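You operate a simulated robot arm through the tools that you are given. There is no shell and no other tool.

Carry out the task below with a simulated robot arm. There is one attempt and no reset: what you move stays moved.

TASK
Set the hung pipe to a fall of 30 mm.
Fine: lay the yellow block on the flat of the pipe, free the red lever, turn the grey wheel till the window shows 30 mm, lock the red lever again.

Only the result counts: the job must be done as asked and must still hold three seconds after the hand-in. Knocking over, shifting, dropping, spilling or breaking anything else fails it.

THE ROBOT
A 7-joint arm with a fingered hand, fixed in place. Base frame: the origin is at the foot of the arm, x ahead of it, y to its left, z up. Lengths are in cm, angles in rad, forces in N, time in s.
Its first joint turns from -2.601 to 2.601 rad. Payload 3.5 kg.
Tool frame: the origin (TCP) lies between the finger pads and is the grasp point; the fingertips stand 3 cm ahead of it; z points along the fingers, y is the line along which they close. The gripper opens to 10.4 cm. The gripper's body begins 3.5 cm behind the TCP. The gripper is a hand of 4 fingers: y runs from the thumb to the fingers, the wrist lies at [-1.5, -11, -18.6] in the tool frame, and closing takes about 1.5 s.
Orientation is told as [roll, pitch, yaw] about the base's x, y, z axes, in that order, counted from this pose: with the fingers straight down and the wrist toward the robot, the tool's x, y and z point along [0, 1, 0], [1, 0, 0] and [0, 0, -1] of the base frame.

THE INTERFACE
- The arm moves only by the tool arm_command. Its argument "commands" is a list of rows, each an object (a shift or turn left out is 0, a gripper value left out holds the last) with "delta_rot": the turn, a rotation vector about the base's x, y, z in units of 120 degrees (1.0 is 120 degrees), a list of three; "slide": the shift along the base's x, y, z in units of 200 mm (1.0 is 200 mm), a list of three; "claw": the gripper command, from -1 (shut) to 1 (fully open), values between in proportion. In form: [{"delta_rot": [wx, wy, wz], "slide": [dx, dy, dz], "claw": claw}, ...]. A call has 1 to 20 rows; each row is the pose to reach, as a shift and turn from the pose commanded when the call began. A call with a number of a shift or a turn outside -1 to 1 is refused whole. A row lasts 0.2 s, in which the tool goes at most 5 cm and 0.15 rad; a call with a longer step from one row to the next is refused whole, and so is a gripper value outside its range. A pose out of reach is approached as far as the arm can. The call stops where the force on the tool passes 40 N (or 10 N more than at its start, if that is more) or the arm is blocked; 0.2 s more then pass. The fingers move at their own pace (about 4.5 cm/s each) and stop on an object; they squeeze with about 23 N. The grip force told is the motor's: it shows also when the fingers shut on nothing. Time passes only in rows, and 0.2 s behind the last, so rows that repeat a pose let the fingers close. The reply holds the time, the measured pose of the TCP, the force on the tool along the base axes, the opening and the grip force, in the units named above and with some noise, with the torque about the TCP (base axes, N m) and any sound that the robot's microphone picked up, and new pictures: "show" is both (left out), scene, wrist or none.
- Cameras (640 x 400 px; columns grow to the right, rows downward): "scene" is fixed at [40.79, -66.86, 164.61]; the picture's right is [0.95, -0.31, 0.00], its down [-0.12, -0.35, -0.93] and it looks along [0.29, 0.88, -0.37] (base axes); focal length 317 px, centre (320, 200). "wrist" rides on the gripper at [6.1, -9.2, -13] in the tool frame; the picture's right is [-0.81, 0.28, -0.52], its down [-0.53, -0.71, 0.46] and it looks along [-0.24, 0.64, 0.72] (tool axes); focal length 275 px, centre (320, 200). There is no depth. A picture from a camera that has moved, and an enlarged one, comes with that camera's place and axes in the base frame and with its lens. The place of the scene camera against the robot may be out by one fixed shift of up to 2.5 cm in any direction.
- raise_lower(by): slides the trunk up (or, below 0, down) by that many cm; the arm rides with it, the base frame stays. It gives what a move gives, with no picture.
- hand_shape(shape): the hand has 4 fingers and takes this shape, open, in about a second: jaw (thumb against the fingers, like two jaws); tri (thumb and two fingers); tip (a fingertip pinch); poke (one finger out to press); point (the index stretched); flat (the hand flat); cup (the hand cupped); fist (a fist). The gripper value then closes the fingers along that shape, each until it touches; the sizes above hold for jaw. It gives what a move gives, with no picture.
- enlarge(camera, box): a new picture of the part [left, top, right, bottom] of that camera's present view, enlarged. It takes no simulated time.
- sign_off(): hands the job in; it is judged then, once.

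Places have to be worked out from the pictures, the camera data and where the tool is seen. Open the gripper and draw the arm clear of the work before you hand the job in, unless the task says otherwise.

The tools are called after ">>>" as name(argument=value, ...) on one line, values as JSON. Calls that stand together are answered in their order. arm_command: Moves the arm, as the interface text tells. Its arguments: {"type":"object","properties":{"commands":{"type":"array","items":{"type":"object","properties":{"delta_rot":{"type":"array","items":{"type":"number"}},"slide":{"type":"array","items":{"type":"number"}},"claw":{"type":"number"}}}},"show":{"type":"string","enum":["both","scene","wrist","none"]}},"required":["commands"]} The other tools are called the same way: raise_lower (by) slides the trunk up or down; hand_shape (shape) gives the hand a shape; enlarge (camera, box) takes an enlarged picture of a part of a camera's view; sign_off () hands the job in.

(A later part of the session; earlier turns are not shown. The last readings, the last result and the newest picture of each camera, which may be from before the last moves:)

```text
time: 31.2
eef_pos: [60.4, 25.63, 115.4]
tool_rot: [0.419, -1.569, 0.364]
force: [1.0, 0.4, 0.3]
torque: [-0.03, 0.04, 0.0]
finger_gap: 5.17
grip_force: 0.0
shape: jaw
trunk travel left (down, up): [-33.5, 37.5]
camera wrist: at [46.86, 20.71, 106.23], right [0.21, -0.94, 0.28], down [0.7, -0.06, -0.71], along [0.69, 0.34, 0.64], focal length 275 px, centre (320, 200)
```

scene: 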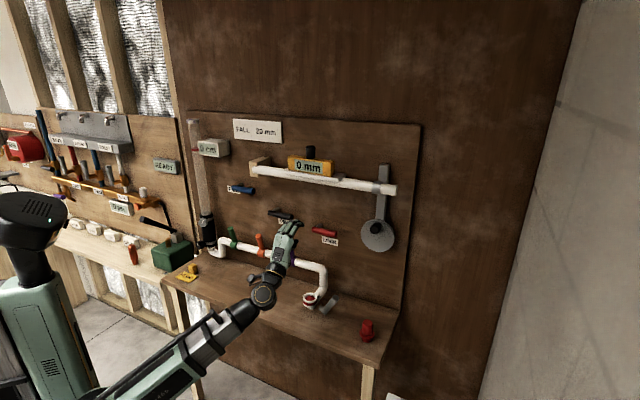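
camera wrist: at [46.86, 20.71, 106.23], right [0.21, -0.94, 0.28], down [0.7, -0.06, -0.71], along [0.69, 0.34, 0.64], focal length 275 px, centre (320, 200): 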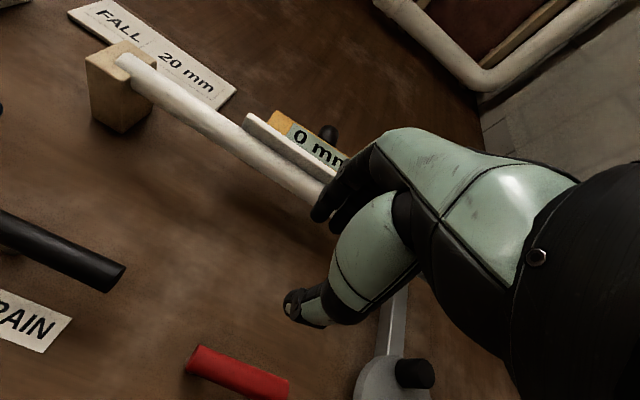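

The horizontal pose works. Combining this view with the earlier ones puts the red lever at n≈78.6, z≈109.6, spanning t≈22.6 (pivot side) to 32.4. I move in front of its outer end with the jaw opened a bit more.

>>> arm_command(commands=[{"slide": [0.148, 0.021, -0.095], "claw": 0.35}, {"slide": [0.296, 0.042, -0.19], "claw": 0.35}, {"slide": [0.445, 0.064, -0.285], "claw": 0.35}, {"slide": [0.445, 0.064, -0.285], "claw": 0.35}], show="both")

>>> enlarge(camera="wrist", box=[120, 150, 440, 400])

>>> enlarge(camera="scene", box=[240, 190, 380, 300])

```text
time: 32.2
eef_pos: [69.27, 26.83, 109.77]
tool_rot: [-0.293, -1.568, 1.077]
force: [0.7, 0.1, 0.0]
torque: [0.02, 0.01, -0.04]
finger_gap: 6.98
grip_force: 0.1
shape: jaw
trunk travel left (down, up): [-33.5, 37.5]
camera wrist: at [55.7, 21.98, 100.57], right [0.21, -0.94, 0.28], down [0.7, -0.06, -0.71], along [0.69, 0.34, 0.64], focal length 275 px, centre (320, 200)
```

scene: 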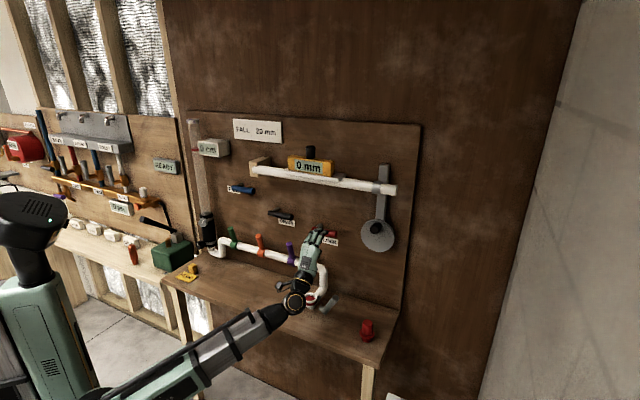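
wrist: 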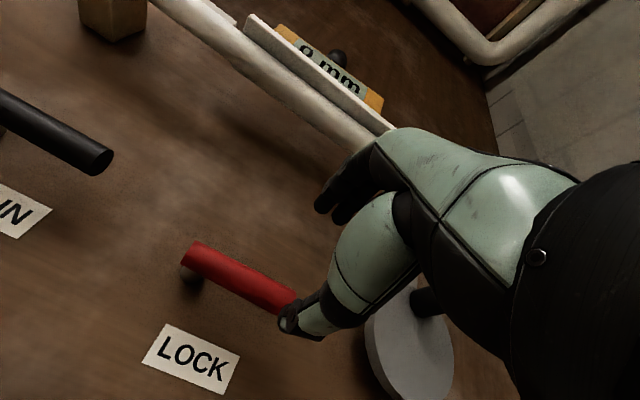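

```text
1.60 times, centred on (280, 275) of wrist
camera zoom: at [55.7, 21.98, 100.57], right [0.21, -0.94, 0.28], down [0.7, -0.06, -0.71], along [0.69, 0.34, 0.64], focal length 440 px, centre (384, 80)
```

zoom: 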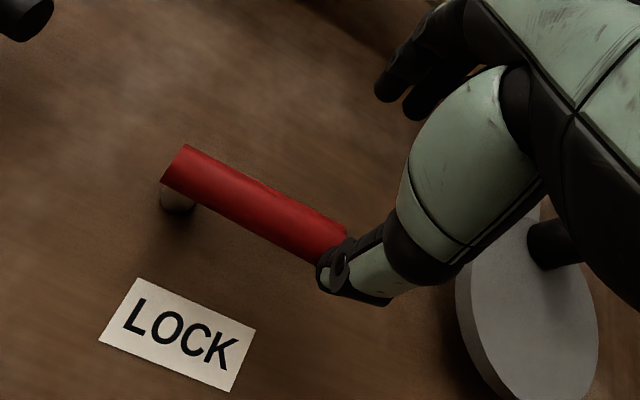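

```text
3.64 times, centred on (310, 245) of scene
camera zoom: at [40.79, -66.86, 164.61], right [0.95, -0.31, 0.0], down [-0.12, -0.35, -0.93], along [0.29, 0.88, -0.37], focal length 1152 px, centre (356, 36)
```

zoom: 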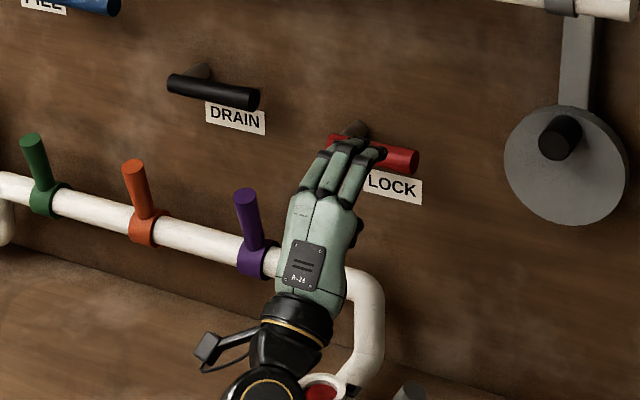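

The lever's axis triangulates to n≈78.7, z≈109.1, from t≈22.8 (pivot stub) to 33.1. I advance until the lever lies between thumb and fingers (TCP n≈77).

>>> arm_command(commands=[{"slide": [0.1, 0.1, -0.02]}, {"slide": [0.2, 0.2, -0.028]}, {"slide": [0.27, 0.27, -0.028]}, {"slide": [0.32, 0.32, -0.028]}], show="both")

>>> enlarge(camera="wrist", box=[180, 120, 440, 340])

>>> enlarge(camera="scene", box=[260, 190, 400, 300])

```text
time: 33.2
eef_pos: [75.75, 33.28, 109.2]
tool_rot: [-0.211, -1.568, 0.995]
force: [0.5, 0.1, -0.3]
torque: [0.02, -0.02, 0.01]
finger_gap: 7.0
grip_force: 0.1
shape: jaw
trunk travel left (down, up): [-33.5, 37.5]
camera wrist: at [62.2, 28.34, 99.97], right [0.21, -0.94, 0.28], down [0.7, -0.06, -0.71], along [0.69, 0.34, 0.64], focal length 275 px, centre (320, 200)
```

scene: 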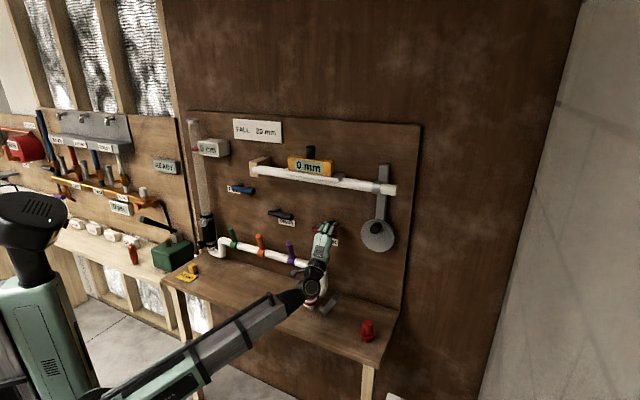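
wrist: 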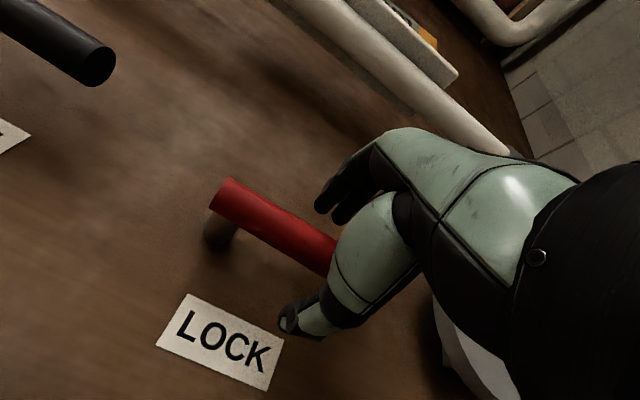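

```text
1.82 times, centred on (310, 230) of wrist
camera zoom: at [62.2, 28.34, 99.97], right [0.21, -0.94, 0.28], down [0.7, -0.06, -0.71], along [0.69, 0.34, 0.64], focal length 500 px, centre (338, 146)
```

zoom: 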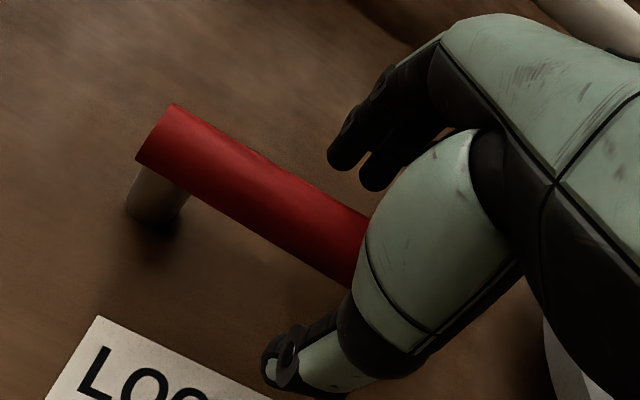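

```text
3.64 times, centred on (330, 245) of scene
camera zoom: at [40.79, -66.86, 164.61], right [0.95, -0.31, 0.0], down [-0.12, -0.35, -0.93], along [0.29, 0.88, -0.37], focal length 1152 px, centre (284, 36)
```

zoom: 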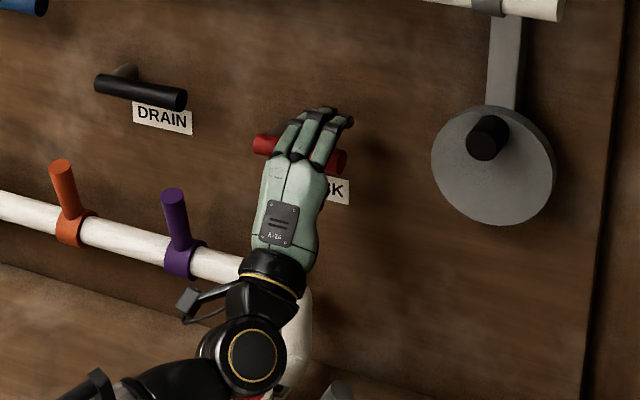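

The lever now lies between the fingers (above) and thumb (below). I test the free direction gently: first upward with the thumb, in small steps, watching the force.

>>> arm_command(commands=[{"slide": [0, 0, 0.04]}, {"slide": [0, 0, 0.08]}], show="none")

>>> arm_command(commands=[{"slide": [0, 0, 0.015]}, {"slide": [0, 0, 0.025]}], show="none")

>>> arm_command(commands=[{"slide": [0, 0, 0.01]}, {"slide": [0, 0, 0.02]}], show="wrist")

```text
time: 33.8
eef_pos: [75.72, 33.33, 110.72]
tool_rot: [0.334, -1.568, 0.453]
force: [0.0, -1.2, 0.5]
torque: [0.01, 0.02, 0.02]
finger_gap: 6.97
grip_force: 0.1
shape: jaw
trunk travel left (down, up): [-33.5, 37.5]
```

```text
time: 34.4
eef_pos: [75.62, 33.23, 111.31]
tool_rot: [-0.412, -1.569, 1.196]
force: [0.7, 0.2, 0.0]
torque: [0.0, -0.02, 0.01]
finger_gap: 6.98
grip_force: 0.1
shape: jaw
trunk travel left (down, up): [-33.5, 37.5]
```

```text
time: 35.0
eef_pos: [75.84, 33.41, 111.71]
tool_rot: [-0.055, -1.569, 0.839]
force: [-0.8, -0.2, -1.7]
torque: [-0.01, 0.05, -0.02]
finger_gap: 7.08
grip_force: 0.0
shape: jaw
trunk travel left (down, up): [-33.5, 37.5]
camera wrist: at [62.26, 28.42, 102.46], right [0.21, -0.94, 0.28], down [0.7, -0.06, -0.71], along [0.69, 0.34, 0.64], focal length 275 px, centre (320, 200)
```

wrist: 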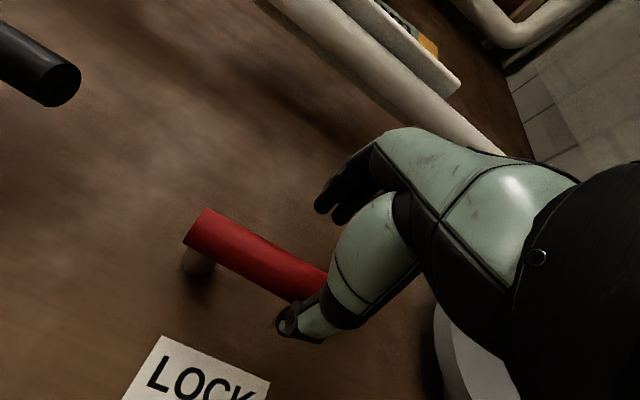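

The thumb is just touching the lever's underside. I continue upward in 4 mm steps.

>>> arm_command(commands=[{"slide": [0, 0, 0.01]}, {"slide": [0, 0, 0.02]}], show="none")

>>> arm_command(commands=[{"slide": [0, 0, 0.01]}, {"slide": [0, 0, 0.02]}], show="wrist")

```text
time: 35.6
eef_pos: [75.65, 33.42, 112.03]
tool_rot: [0.282, -1.569, 0.505]
force: [0.2, 0.8, -3.6]
torque: [0.0, 0.06, -0.02]
finger_gap: 7.22
grip_force: 0.0
shape: jaw
trunk travel left (down, up): [-33.5, 37.5]
```

```text
time: 36.2
eef_pos: [75.82, 33.35, 112.33]
tool_rot: [0.145, -1.569, 0.639]
force: [0.7, 0.7, -5.0]
torque: [-0.01, 0.03, -0.06]
finger_gap: 7.29
grip_force: 0.1
shape: jaw
trunk travel left (down, up): [-33.5, 37.5]
camera wrist: at [62.24, 28.38, 103.22], right [0.21, -0.94, 0.28], down [0.7, -0.06, -0.71], along [0.69, 0.34, 0.64], focal length 275 px, centre (320, 200)
```

wrist: 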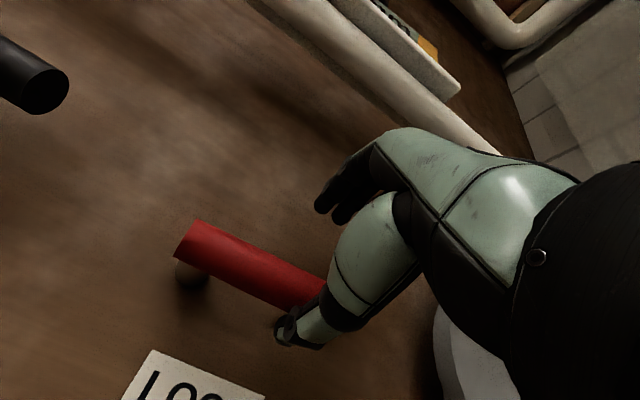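

The thumb gives way elastically (5 N) without visible lever motion, so this is inconclusive. I go back to centre height and grip the lever properly so that I can try both directions.

>>> arm_command(commands=[{"slide": [0, 0, -0.07]}, {"slide": [0, 0, -0.16]}, {"slide": [0, 0, -0.16], "claw": -0.3}, {"slide": [0, 0, -0.16], "claw": -1}, {"slide": [0, 0, -0.16], "claw": -1}, {"slide": [0, 0, -0.16], "claw": -1}, {"slide": [0, 0, -0.16], "claw": -1}, {"slide": [0, 0, -0.16], "claw": -1}], show="both")

>>> enlarge(camera="wrist", box=[180, 120, 440, 340])

```text
time: 38.0
eef_pos: [75.66, 33.29, 109.32]
tool_rot: [-0.022, -1.568, 0.807]
force: [5.4, 4.9, -1.4]
torque: [0.0, -0.03, -0.02]
finger_gap: 1.8
grip_force: 23.3
shape: jaw
trunk travel left (down, up): [-33.5, 37.5]
camera wrist: at [62.14, 28.34, 100.15], right [0.21, -0.94, 0.28], down [0.7, -0.06, -0.71], along [0.69, 0.34, 0.64], focal length 275 px, centre (320, 200)
```

scene: 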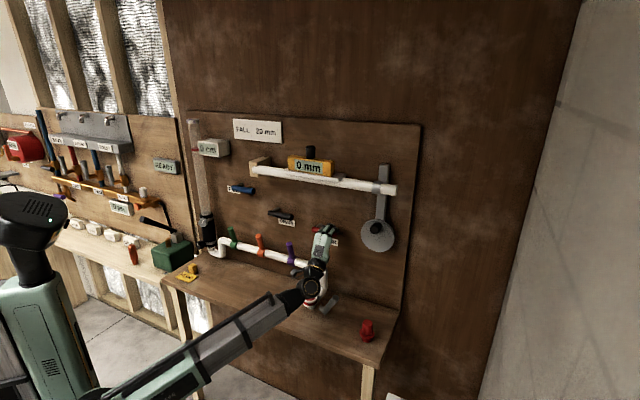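
wrist: 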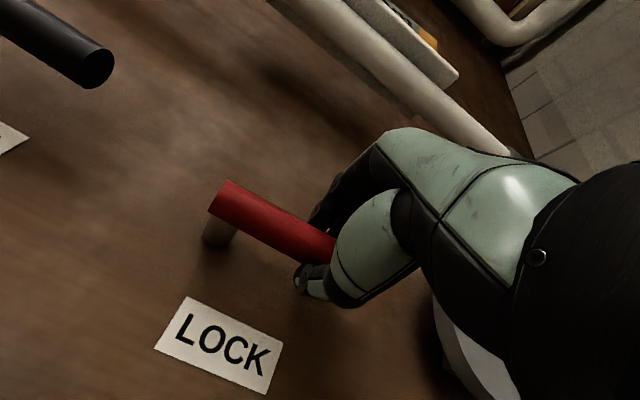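

```text
1.82 times, centred on (310, 230) of wrist
camera zoom: at [62.14, 28.34, 100.15], right [0.21, -0.94, 0.28], down [0.7, -0.06, -0.71], along [0.69, 0.34, 0.64], focal length 500 px, centre (338, 146)
```

zoom: 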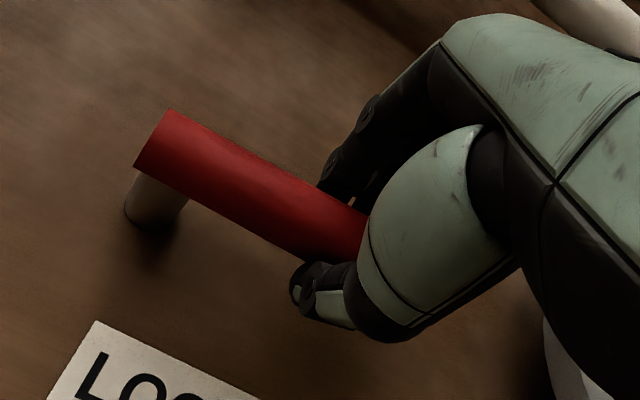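

Gripped (gap 1.8 cm). I try turning the lever's outer end up along its arc by a small angle (~6°), rotating the hand with it.

>>> arm_command(commands=[{"slide": [0, 0, 0.01], "delta_rot": [-0.011, -0.011, 0]}, {"slide": [-0.001, 0.001, 0.02], "delta_rot": [-0.022, -0.022, 0]}, {"slide": [-0.002, 0.002, 0.03], "delta_rot": [-0.034, -0.034, 0]}], show="wrist")

```text
time: 38.8
eef_pos: [75.64, 33.3, 109.93]
tool_rot: [-1.549, -1.468, 2.335]
force: [1.7, 2.1, -5.4]
torque: [-0.07, 0.06, 0.04]
finger_gap: 1.8
grip_force: 23.6
shape: jaw
trunk travel left (down, up): [-33.5, 37.5]
camera wrist: at [62.82, 27.72, 100.15], right [0.18, -0.92, 0.36], down [0.75, -0.1, -0.66], along [0.64, 0.39, 0.66], focal length 275 px, centre (320, 200)
```

wrist: 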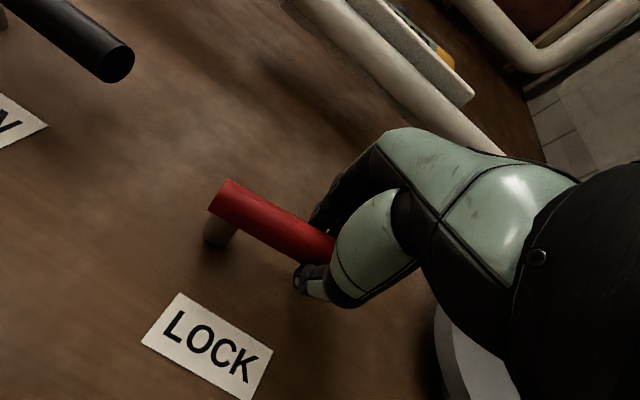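

The lever turned up with the hand at only ~5 N resistance, so up is a working direction. I continue along the arc to about 0.5 rad.

>>> arm_command(commands=[{"slide": [-0.0032, 0.0032, 0.03], "delta_rot": [-0.0338, -0.0338, 0]}, {"slide": [-0.0086, 0.0086, 0.06], "delta_rot": [-0.0675, -0.0675, 0]}, {"slide": [-0.016, 0.016, 0.088], "delta_rot": [-0.101, -0.101, 0]}, {"slide": [-0.0253, 0.0253, 0.116], "delta_rot": [-0.135, -0.135, 0]}], show="both")

>>> enlarge(camera="scene", box=[260, 140, 400, 280])

```text
time: 39.8
eef_pos: [75.29, 33.83, 112.05]
tool_rot: [-1.568, -1.068, 2.353]
force: [-3.5, 2.3, -9.8]
torque: [-0.16, 0.1, 0.05]
finger_gap: 1.8
grip_force: 23.3
shape: jaw
trunk travel left (down, up): [-33.5, 37.5]
camera wrist: at [65.35, 25.24, 101.18], right [0.04, -0.77, 0.63], down [0.89, -0.25, -0.37], along [0.44, 0.58, 0.68], focal length 275 px, centre (320, 200)
```

scene: 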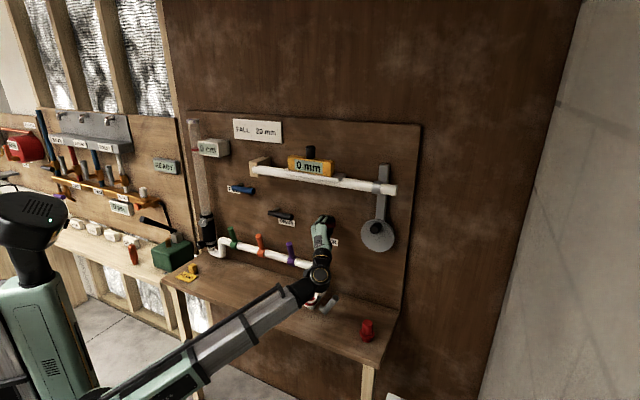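
wrist: 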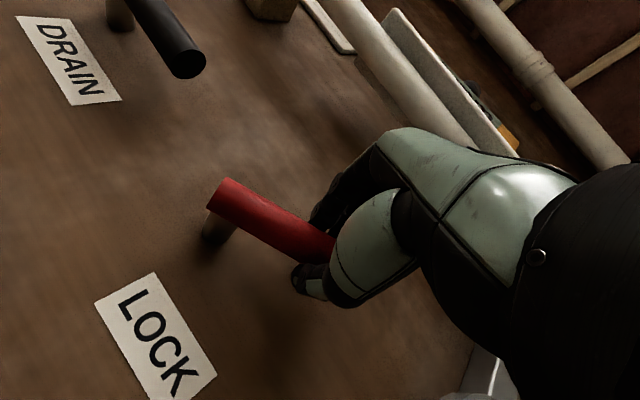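

```text
2.86 times, centred on (330, 210) of scene
camera zoom: at [40.79, -66.86, 164.61], right [0.95, -0.31, 0.0], down [-0.12, -0.35, -0.93], along [0.29, 0.88, -0.37], focal length 906 px, centre (291, 171)
```

zoom: 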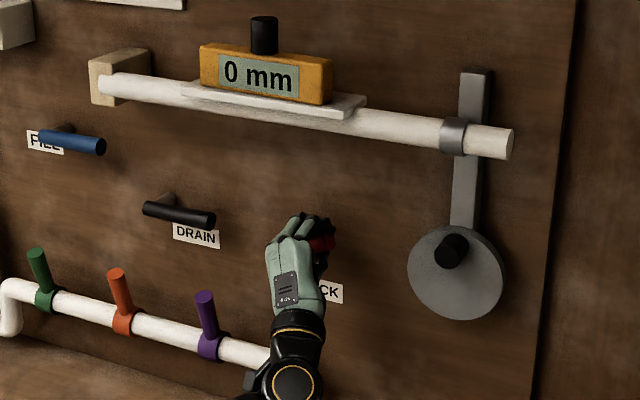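

The lever follows well at ~10 N. I continue along the arc to about 1.0 rad with a slight inward correction.

>>> arm_command(commands=[{"slide": [-0.0148, 0.0148, 0.021], "delta_rot": [-0.0338, -0.0338, 0]}, {"slide": [-0.0279, 0.0279, 0.0453], "delta_rot": [-0.0675, -0.0675, 0]}, {"slide": [-0.0425, 0.0425, 0.0676], "delta_rot": [-0.101, -0.101, 0]}, {"slide": [-0.0588, 0.0588, 0.0877], "delta_rot": [-0.135, -0.135, 0]}, {"slide": [-0.0763, 0.0763, 0.1055], "delta_rot": [-0.169, -0.169, 0]}], show="both")

>>> enlarge(camera="scene", box=[260, 140, 400, 280])

```text
time: 41.0
eef_pos: [73.82, 35.47, 114.34]
tool_rot: [-1.569, -0.567, 2.354]
force: [-2.1, -2.5, -10.4]
torque: [-0.18, 0.13, -0.04]
finger_gap: 1.82
grip_force: 23.0
shape: jaw
trunk travel left (down, up): [-33.5, 37.5]
camera wrist: at [67.68, 22.99, 104.23], right [-0.22, -0.51, 0.83], down [0.95, -0.31, 0.06], along [0.22, 0.8, 0.55], focal length 275 px, centre (320, 200)
```

scene: 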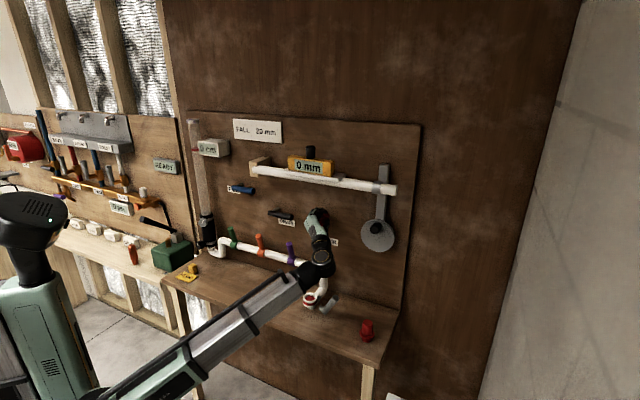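
wrist: 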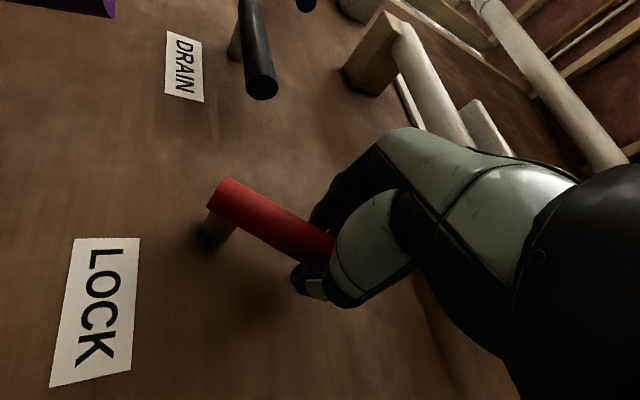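

```text
2.86 times, centred on (330, 210) of scene
camera zoom: at [40.79, -66.86, 164.61], right [0.95, -0.31, 0.0], down [-0.12, -0.35, -0.93], along [0.29, 0.88, -0.37], focal length 906 px, centre (291, 171)
```

zoom: 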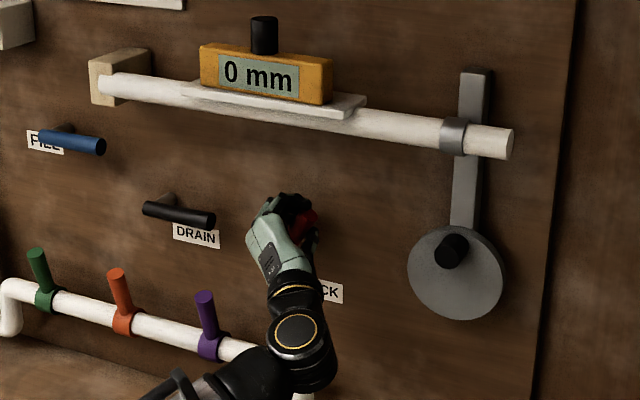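

Lever at about 57° and still moving at ~10 N. I continue towards vertical (90°), watching for an end stop.

>>> arm_command(commands=[{"slide": [-0.0202, 0.0202, 0.0074], "delta_rot": [-0.0338, -0.0338, 0]}, {"slide": [-0.0395, 0.0395, 0.0197], "delta_rot": [-0.0675, -0.0675, 0]}, {"slide": [-0.0596, 0.0596, 0.0292], "delta_rot": [-0.101, -0.101, 0]}, {"slide": [-0.0803, 0.0803, 0.0357], "delta_rot": [-0.135, -0.135, 0]}], show="none")

>>> arm_command(commands=[{"slide": [-0.0211, 0.0211, 0.0036], "delta_rot": [-0.0338, -0.0338, 0]}, {"slide": [-0.0359, 0.0359, 0.0043], "delta_rot": [-0.0575, -0.0575, 0]}], show="both")

>>> enlarge(camera="scene", box=[260, 140, 400, 280])

```text
time: 42.0
eef_pos: [72.41, 36.62, 115.01]
tool_rot: [-1.568, -0.171, 2.352]
force: [18.9, -12.9, -7.7]
torque: [0.0, 0.12, -0.53]
finger_gap: 1.85
grip_force: 23.5
shape: jaw
trunk travel left (down, up): [-33.5, 37.5]
```

```text
time: 42.6
eef_pos: [71.75, 37.29, 115.09]
tool_rot: [-1.569, -0.001, 2.351]
force: [21.5, -29.1, -8.9]
torque: [-0.08, 0.11, -0.87]
finger_gap: 2.29
grip_force: 23.0
shape: jaw
trunk travel left (down, up): [-33.5, 37.5]
camera wrist: at [68.95, 21.56, 108.91], right [-0.56, -0.17, 0.81], down [0.83, -0.19, 0.53], along [0.06, 0.97, 0.24], focal length 275 px, centre (320, 200)
```

scene: 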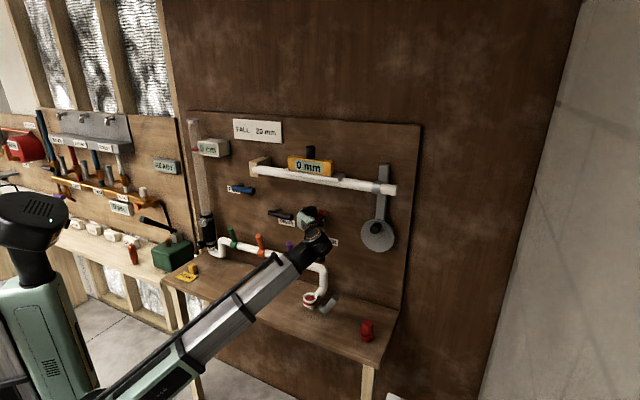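
wrist: 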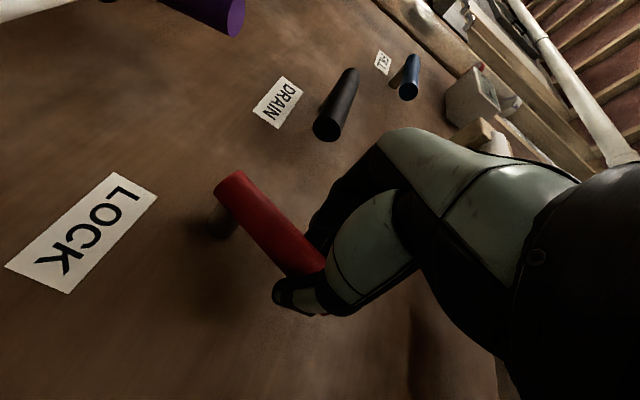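

```text
2.86 times, centred on (330, 210) of scene
camera zoom: at [40.79, -66.86, 164.61], right [0.95, -0.31, 0.0], down [-0.12, -0.35, -0.93], along [0.29, 0.88, -0.37], focal length 906 px, centre (291, 171)
```

zoom: 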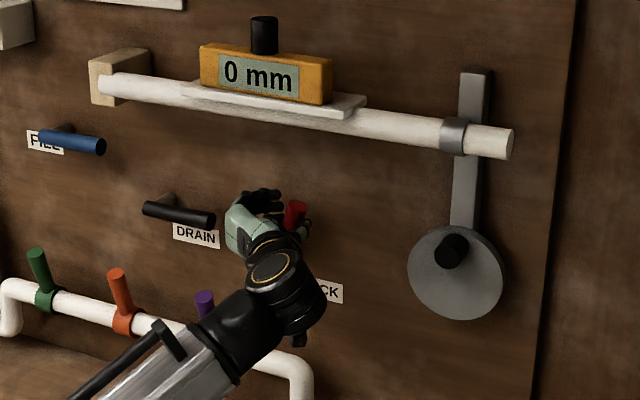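

The force rose to ~36 N against further turning and the lever slipped in the hand: it has met its end stop at roughly 75°. I ease back to relieve the load and look.

>>> arm_command(commands=[{"slide": [0.02, -0.02, -0.003], "delta_rot": [0.035, 0.035, 0]}, {"slide": [0.038, -0.038, -0.006], "delta_rot": [0.07, 0.07, 0]}], show="wrist")

```text
time: 43.2
eef_pos: [72.13, 36.95, 114.88]
tool_rot: [-1.57, -0.21, 2.355]
force: [11.8, -16.3, -6.7]
torque: [-0.09, 0.14, -0.39]
finger_gap: 1.99
grip_force: 22.7
shape: jaw
trunk travel left (down, up): [-33.5, 37.5]
camera wrist: at [68.42, 22.19, 107.07], right [-0.44, -0.3, 0.85], down [0.89, -0.25, 0.37], along [0.1, 0.92, 0.37], focal length 275 px, centre (320, 200)
```

wrist: 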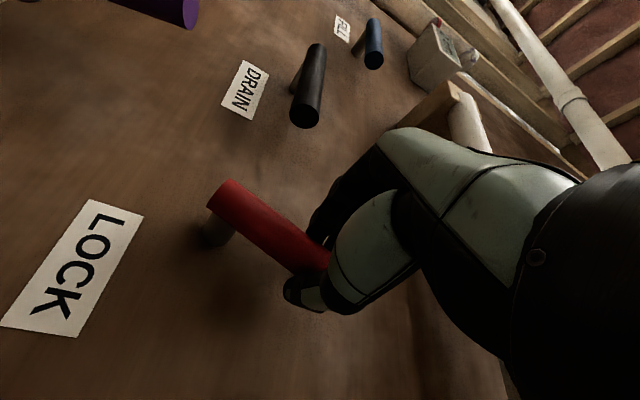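

Still 20 N of side load; I ease a bit more so the lever is not pressed against its stop when I let go.

>>> arm_command(commands=[{"slide": [0.012, -0.012, 0], "delta_rot": [0.02, 0.02, 0]}, {"slide": [0.024, -0.024, 0], "delta_rot": [0.035, 0.035, 0]}], show="wrist")

```text
time: 43.8
eef_pos: [72.57, 36.45, 114.91]
tool_rot: [-1.57, -0.314, 2.358]
force: [3.8, -5.8, -6.7]
torque: [-0.11, 0.06, -0.07]
finger_gap: 1.93
grip_force: 23.3
shape: jaw
trunk travel left (down, up): [-33.5, 37.5]
camera wrist: at [68.23, 22.42, 106.26], right [-0.37, -0.36, 0.86], down [0.92, -0.27, 0.29], along [0.13, 0.89, 0.43], focal length 275 px, centre (320, 200)
```

wrist: 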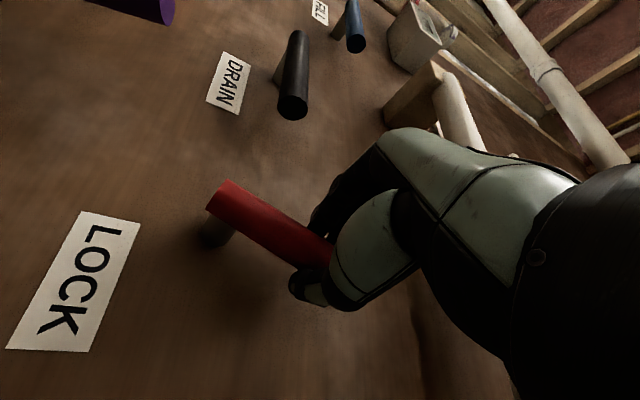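

Side load is down to ~7 N. I open the fingers and then back straight out from the wall.

>>> arm_command(commands=[{"claw": -0.3}, {"claw": 0.1}, {"claw": 0.1}, {"claw": 0.1}, {"claw": 0.1}], show="wrist")

>>> arm_command(commands=[{"slide": [-0.05, -0.05, 0]}, {"slide": [-0.15, -0.15, 0]}, {"slide": [-0.3, -0.3, 0]}, {"slide": [-0.45, -0.45, 0]}], show="both")

>>> enlarge(camera="scene", box=[240, 130, 400, 270])

```text
time: 45.0
eef_pos: [72.46, 36.49, 114.83]
tool_rot: [-1.569, -0.312, 2.354]
force: [-0.4, -0.1, 0.5]
torque: [0.0, 0.01, -0.02]
finger_gap: 5.7
grip_force: 0.0
shape: jaw
trunk travel left (down, up): [-33.5, 37.5]
camera wrist: at [68.22, 22.35, 106.32], right [-0.38, -0.36, 0.86], down [0.92, -0.27, 0.29], along [0.13, 0.89, 0.43], focal length 275 px, centre (320, 200)
```

wrist: 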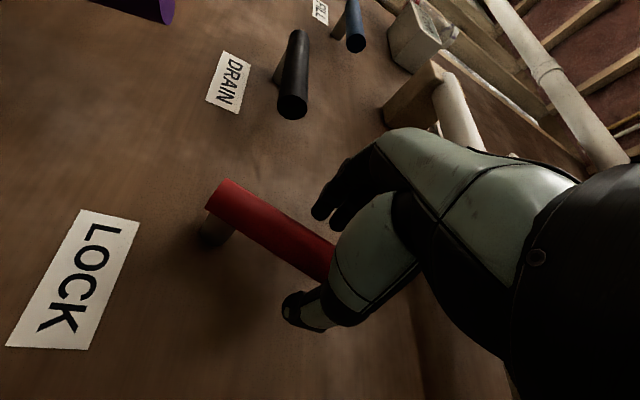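

```text
time: 46.0
eef_pos: [63.62, 27.52, 114.86]
tool_rot: [-1.568, -0.311, 2.355]
force: [-0.6, 0.3, 0.0]
torque: [0.04, -0.01, -0.03]
finger_gap: 5.68
grip_force: 0.0
shape: jaw
trunk travel left (down, up): [-33.5, 37.5]
camera wrist: at [59.24, 13.31, 106.28], right [-0.38, -0.35, 0.86], down [0.92, -0.27, 0.29], along [0.13, 0.89, 0.43], focal length 275 px, centre (320, 200)
```

scene: 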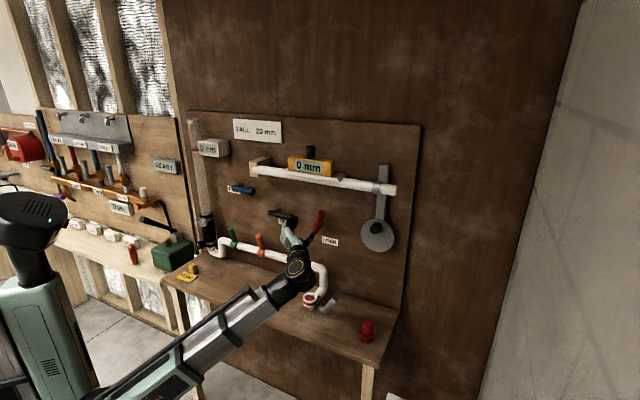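
wrist: 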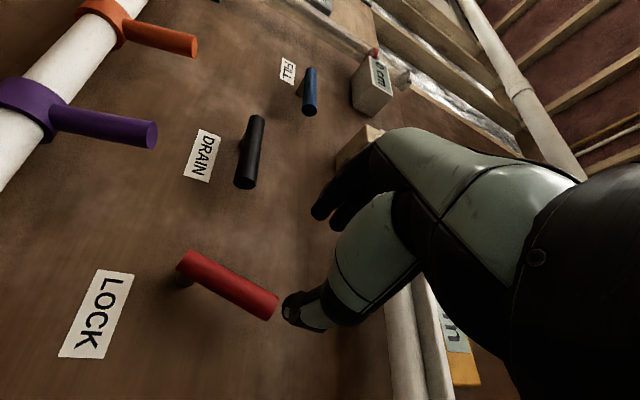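

```text
2.86 times, centred on (320, 200) of scene
camera zoom: at [40.79, -66.86, 164.61], right [0.95, -0.31, 0.0], down [-0.12, -0.35, -0.93], along [0.29, 0.88, -0.37], focal length 906 px, centre (320, 200)
```

zoom: 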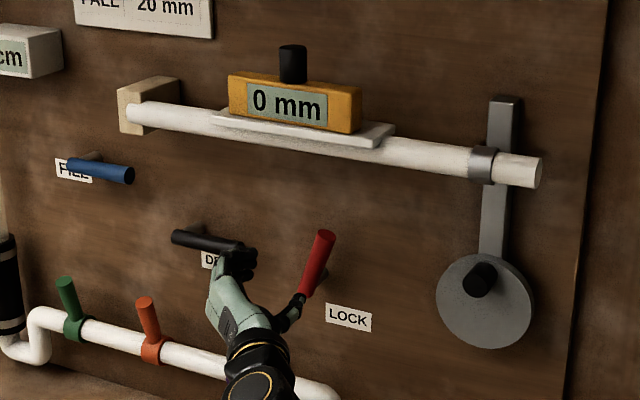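

The red lever now stands up at ~72° against its stop and stays there. Next I roll the hand back upright and move sideways to in front of the grey wheel.

>>> arm_command(commands=[{"slide": [0.08, -0.084, 0.0], "delta_rot": [0.0471, 0.0471, 0]}, {"slide": [0.166, -0.172, 0.0], "delta_rot": [0.0942, 0.0942, 0]}, {"slide": [0.253, -0.261, 0.01], "delta_rot": [0.1413, 0.1413, 0]}, {"slide": [0.34, -0.35, 0.01], "delta_rot": [0.1884, 0.1884, 0]}, {"slide": [0.427, -0.44, 0.02], "delta_rot": [0.2355, 0.2355, 0]}, {"slide": [0.514, -0.53, 0.02], "delta_rot": [0.2826, 0.2826, 0]}, {"slide": [0.6, -0.62, 0.03], "delta_rot": [0.3297, 0.3297, 0]}, {"slide": [0.688, -0.71, 0.03], "delta_rot": [0.3768, 0.3768, 0]}, {"slide": [0.775, -0.8, 0.03], "delta_rot": [0.424, 0.424, 0]}], show="both")

>>> enlarge(camera="wrist", box=[120, 120, 440, 400])

>>> enlarge(camera="scene", box=[290, 150, 410, 260])

```text
time: 48.0
eef_pos: [79.16, 11.23, 115.69]
tool_rot: [-1.224, -1.57, 2.009]
force: [0.0, -0.6, -0.6]
torque: [-0.02, 0.01, -0.02]
finger_gap: 5.68
grip_force: 0.0
shape: jaw
trunk travel left (down, up): [-33.5, 37.5]
camera wrist: at [65.66, 6.36, 106.55], right [0.21, -0.94, 0.28], down [0.7, -0.06, -0.71], along [0.68, 0.34, 0.64], focal length 275 px, centre (320, 200)
```

scene: 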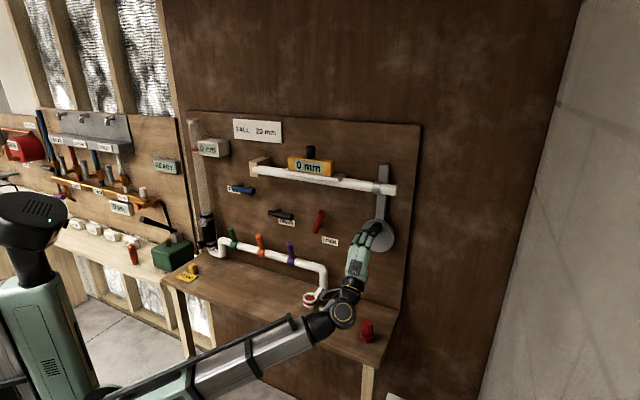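
wrist: 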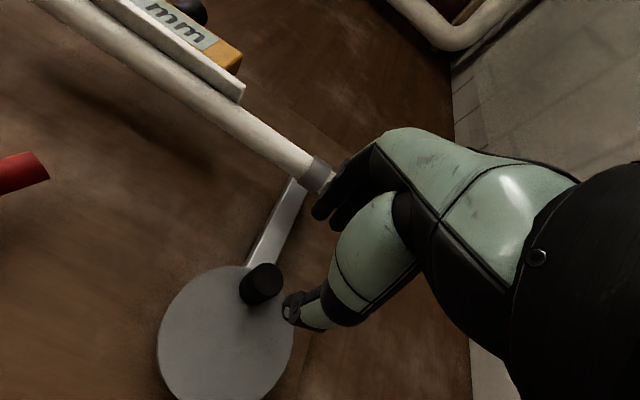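

```text
1.43 times, centred on (280, 260) of wrist
camera zoom: at [65.66, 6.36, 106.55], right [0.21, -0.94, 0.28], down [0.7, -0.06, -0.71], along [0.68, 0.34, 0.64], focal length 393 px, centre (377, 114)
```

zoom: 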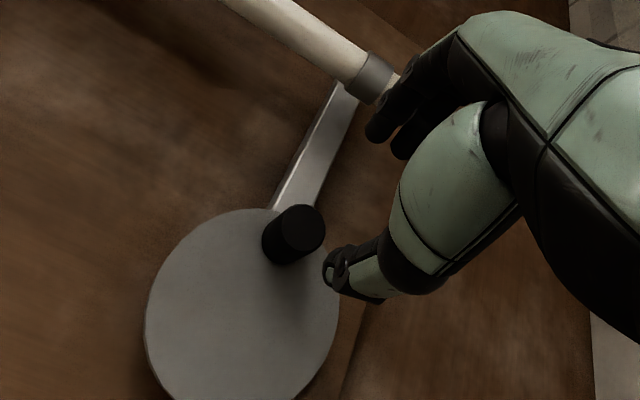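

```text
3.64 times, centred on (350, 205) of scene
camera zoom: at [40.79, -66.86, 164.61], right [0.95, -0.31, 0.0], down [-0.12, -0.35, -0.93], along [0.29, 0.88, -0.37], focal length 1152 px, centre (211, 182)
```

zoom: 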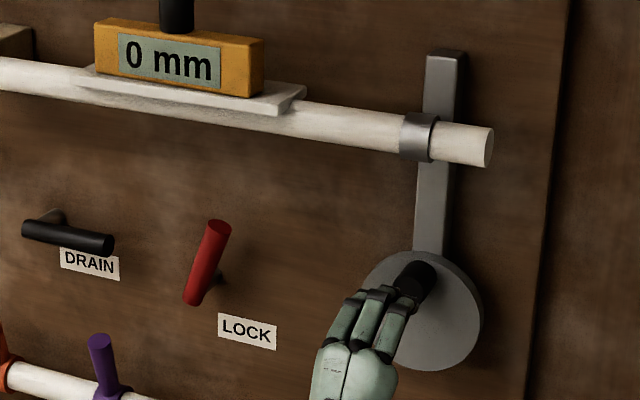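

From this view the crank handle's axis is at about t≈48.3, z≈116.4, with its outer end near n≈76.5; the wheel centre is about 4.7 cm below. I open the jaw wider and approach to just in front of the handle.

>>> arm_command(commands=[{"slide": [0.08, 0.075, 0.035], "claw": 0.4}, {"slide": [0.17, 0.16, 0.035], "claw": 0.4}, {"slide": [0.26, 0.25, 0.035], "claw": 0.4}, {"slide": [0.26, 0.25, 0.035], "claw": 0.4}], show="wrist")

>>> enlarge(camera="wrist", box=[160, 120, 420, 340])

>>> enlarge(camera="scene", box=[310, 170, 430, 280])

```text
time: 49.0
eef_pos: [84.55, 16.42, 116.37]
tool_rot: [-1.329, -1.569, 2.114]
force: [-0.9, 0.4, -0.3]
torque: [0.01, -0.03, 0.02]
finger_gap: 7.27
grip_force: 0.1
shape: jaw
trunk travel left (down, up): [-33.5, 37.5]
camera wrist: at [70.96, 11.45, 107.16], right [0.21, -0.94, 0.28], down [0.7, -0.06, -0.71], along [0.68, 0.34, 0.64], focal length 275 px, centre (320, 200)
```

wrist: 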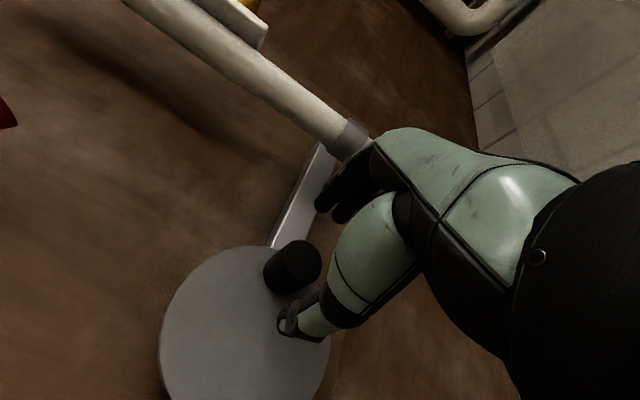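

```text
1.82 times, centred on (290, 230) of wrist
camera zoom: at [70.96, 11.45, 107.16], right [0.21, -0.94, 0.28], down [0.7, -0.06, -0.71], along [0.68, 0.34, 0.64], focal length 500 px, centre (374, 146)
```

zoom: 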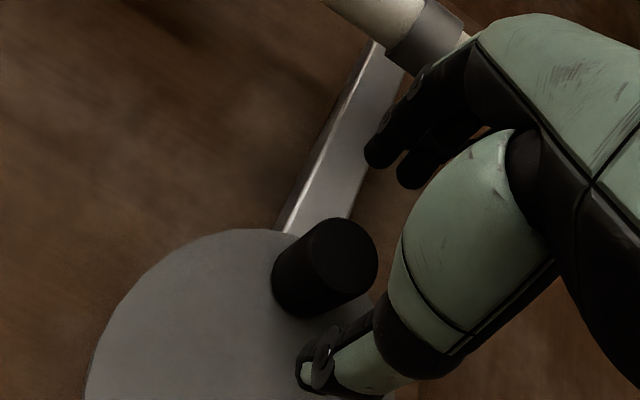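

```text
3.64 times, centred on (370, 225) of scene
camera zoom: at [40.79, -66.86, 164.61], right [0.95, -0.31, 0.0], down [-0.12, -0.35, -0.93], along [0.29, 0.88, -0.37], focal length 1152 px, centre (138, 109)
```

zoom: 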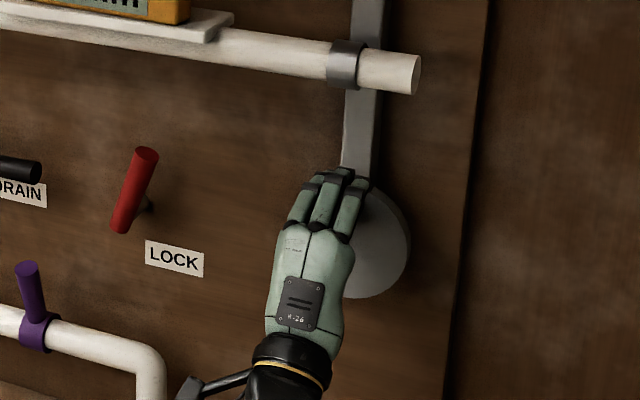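

The handle is centred on the hand's axis within ~2 mm. I advance 4 cm so the fingers straddle the handle, keeping the tips short of the wheel face.

>>> arm_command(commands=[{"slide": [0.05, 0.05, 0.002]}, {"slide": [0.1, 0.1, 0.004]}, {"slide": [0.14, 0.14, 0.005]}], show="wrist")

>>> enlarge(camera="wrist", box=[160, 120, 420, 340])

>>> enlarge(camera="scene", box=[310, 170, 430, 280])

```text
time: 49.8
eef_pos: [87.11, 19.38, 116.5]
tool_rot: [-1.387, -1.564, 2.173]
force: [-0.3, -0.1, 0.4]
torque: [0.02, 0.02, -0.03]
finger_gap: 7.23
grip_force: 0.1
shape: jaw
trunk travel left (down, up): [-33.5, 37.5]
camera wrist: at [73.65, 14.34, 107.32], right [0.21, -0.94, 0.28], down [0.7, -0.06, -0.71], along [0.68, 0.34, 0.65], focal length 275 px, centre (320, 200)
```

wrist: 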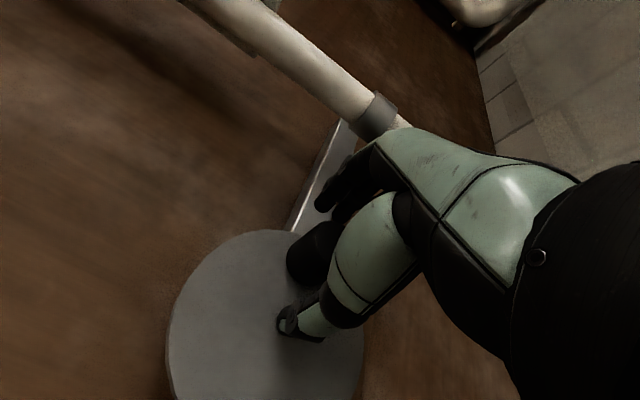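

```text
1.82 times, centred on (290, 230) of wrist
camera zoom: at [73.65, 14.34, 107.32], right [0.21, -0.94, 0.28], down [0.7, -0.06, -0.71], along [0.68, 0.34, 0.65], focal length 500 px, centre (374, 146)
```

zoom: 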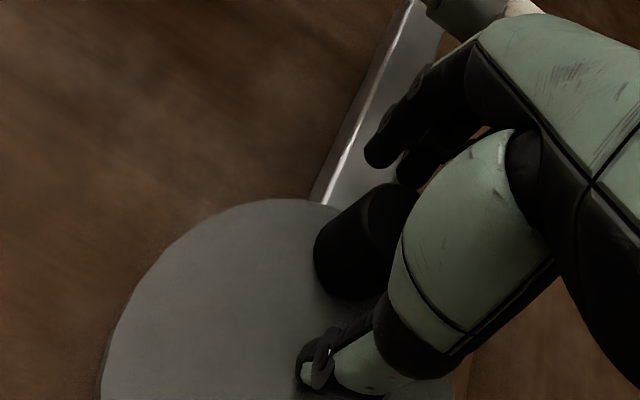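

```text
3.64 times, centred on (370, 225) of scene
camera zoom: at [40.79, -66.86, 164.61], right [0.95, -0.31, 0.0], down [-0.12, -0.35, -0.93], along [0.29, 0.88, -0.37], focal length 1152 px, centre (138, 109)
```

zoom: 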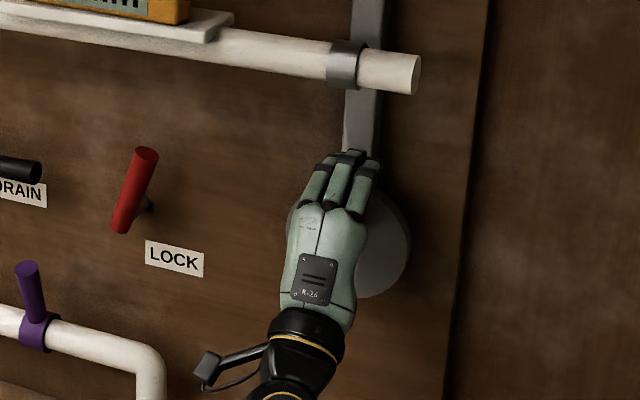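

The handle is between thumb and fingers with no contact. I close the grip on it.

>>> arm_command(commands=[{"claw": -0.2}, {"claw": -1}, {"claw": -1}, {"claw": -1}, {"claw": -1}, {"claw": -1}, {"claw": -1}, {"claw": -1}], show="wrist")

>>> enlarge(camera="wrist", box=[160, 120, 420, 340])

```text
time: 51.6
eef_pos: [87.1, 19.39, 116.5]
tool_rot: [-1.279, -1.566, 2.064]
force: [-0.5, 0.6, -3.3]
torque: [-0.03, 0.03, 0.03]
finger_gap: 2.43
grip_force: 23.3
shape: jaw
trunk travel left (down, up): [-33.5, 37.5]
camera wrist: at [73.66, 14.32, 107.29], right [0.21, -0.94, 0.28], down [0.7, -0.06, -0.71], along [0.68, 0.34, 0.64], focal length 275 px, centre (320, 200)
```

wrist: 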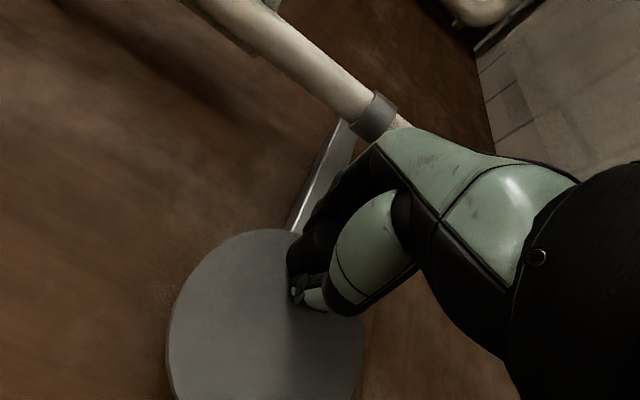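

```text
1.82 times, centred on (290, 230) of wrist
camera zoom: at [73.66, 14.32, 107.29], right [0.21, -0.94, 0.28], down [0.7, -0.06, -0.71], along [0.68, 0.34, 0.64], focal length 500 px, centre (374, 146)
```

zoom: 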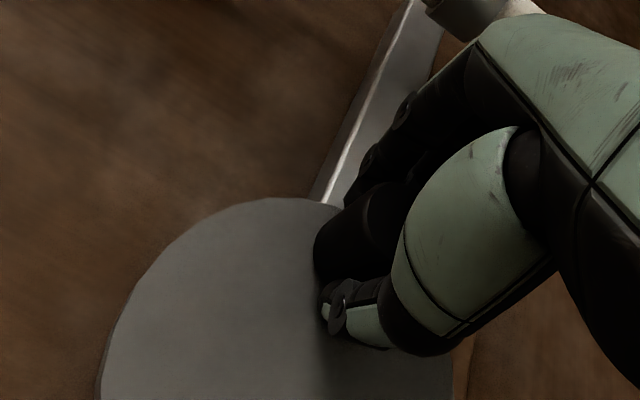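

Gripped on the handle (gap 2.4 cm). I try a small clockwise turn (handle to the right by ~0.9 cm) and read the window and the forces.

>>> arm_command(commands=[{"slide": [0.0085, -0.0085, -0.0005]}, {"slide": [0.0165, -0.0165, -0.0012]}, {"slide": [0.025, -0.025, -0.0027]}, {"slide": [0.033, -0.033, -0.0047]}], show="scene")

>>> enlarge(camera="scene", box=[270, 140, 430, 280])

```text
time: 52.6
eef_pos: [87.76, 18.84, 116.35]
tool_rot: [-1.314, -1.565, 2.103]
force: [0.0, 5.7, 0.4]
torque: [0.09, -0.01, 0.1]
finger_gap: 2.4
grip_force: 23.2
shape: jaw
trunk travel left (down, up): [-33.5, 37.5]
```

scene: 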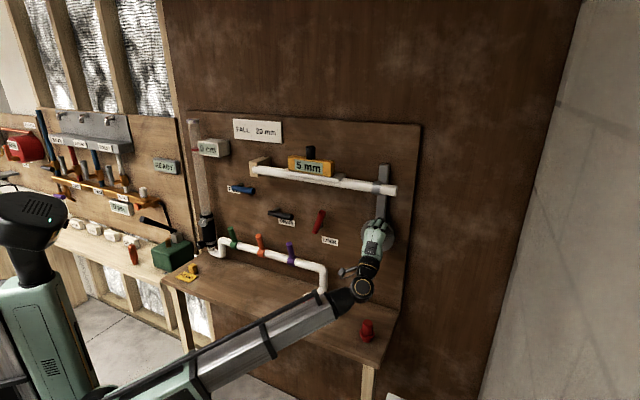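

```text
2.86 times, centred on (350, 210) of scene
camera zoom: at [40.79, -66.86, 164.61], right [0.95, -0.31, 0.0], down [-0.12, -0.35, -0.93], along [0.29, 0.88, -0.37], focal length 906 px, centre (234, 171)
```

zoom: 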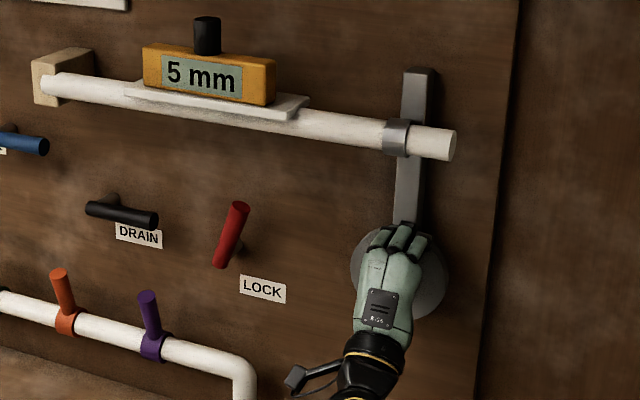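

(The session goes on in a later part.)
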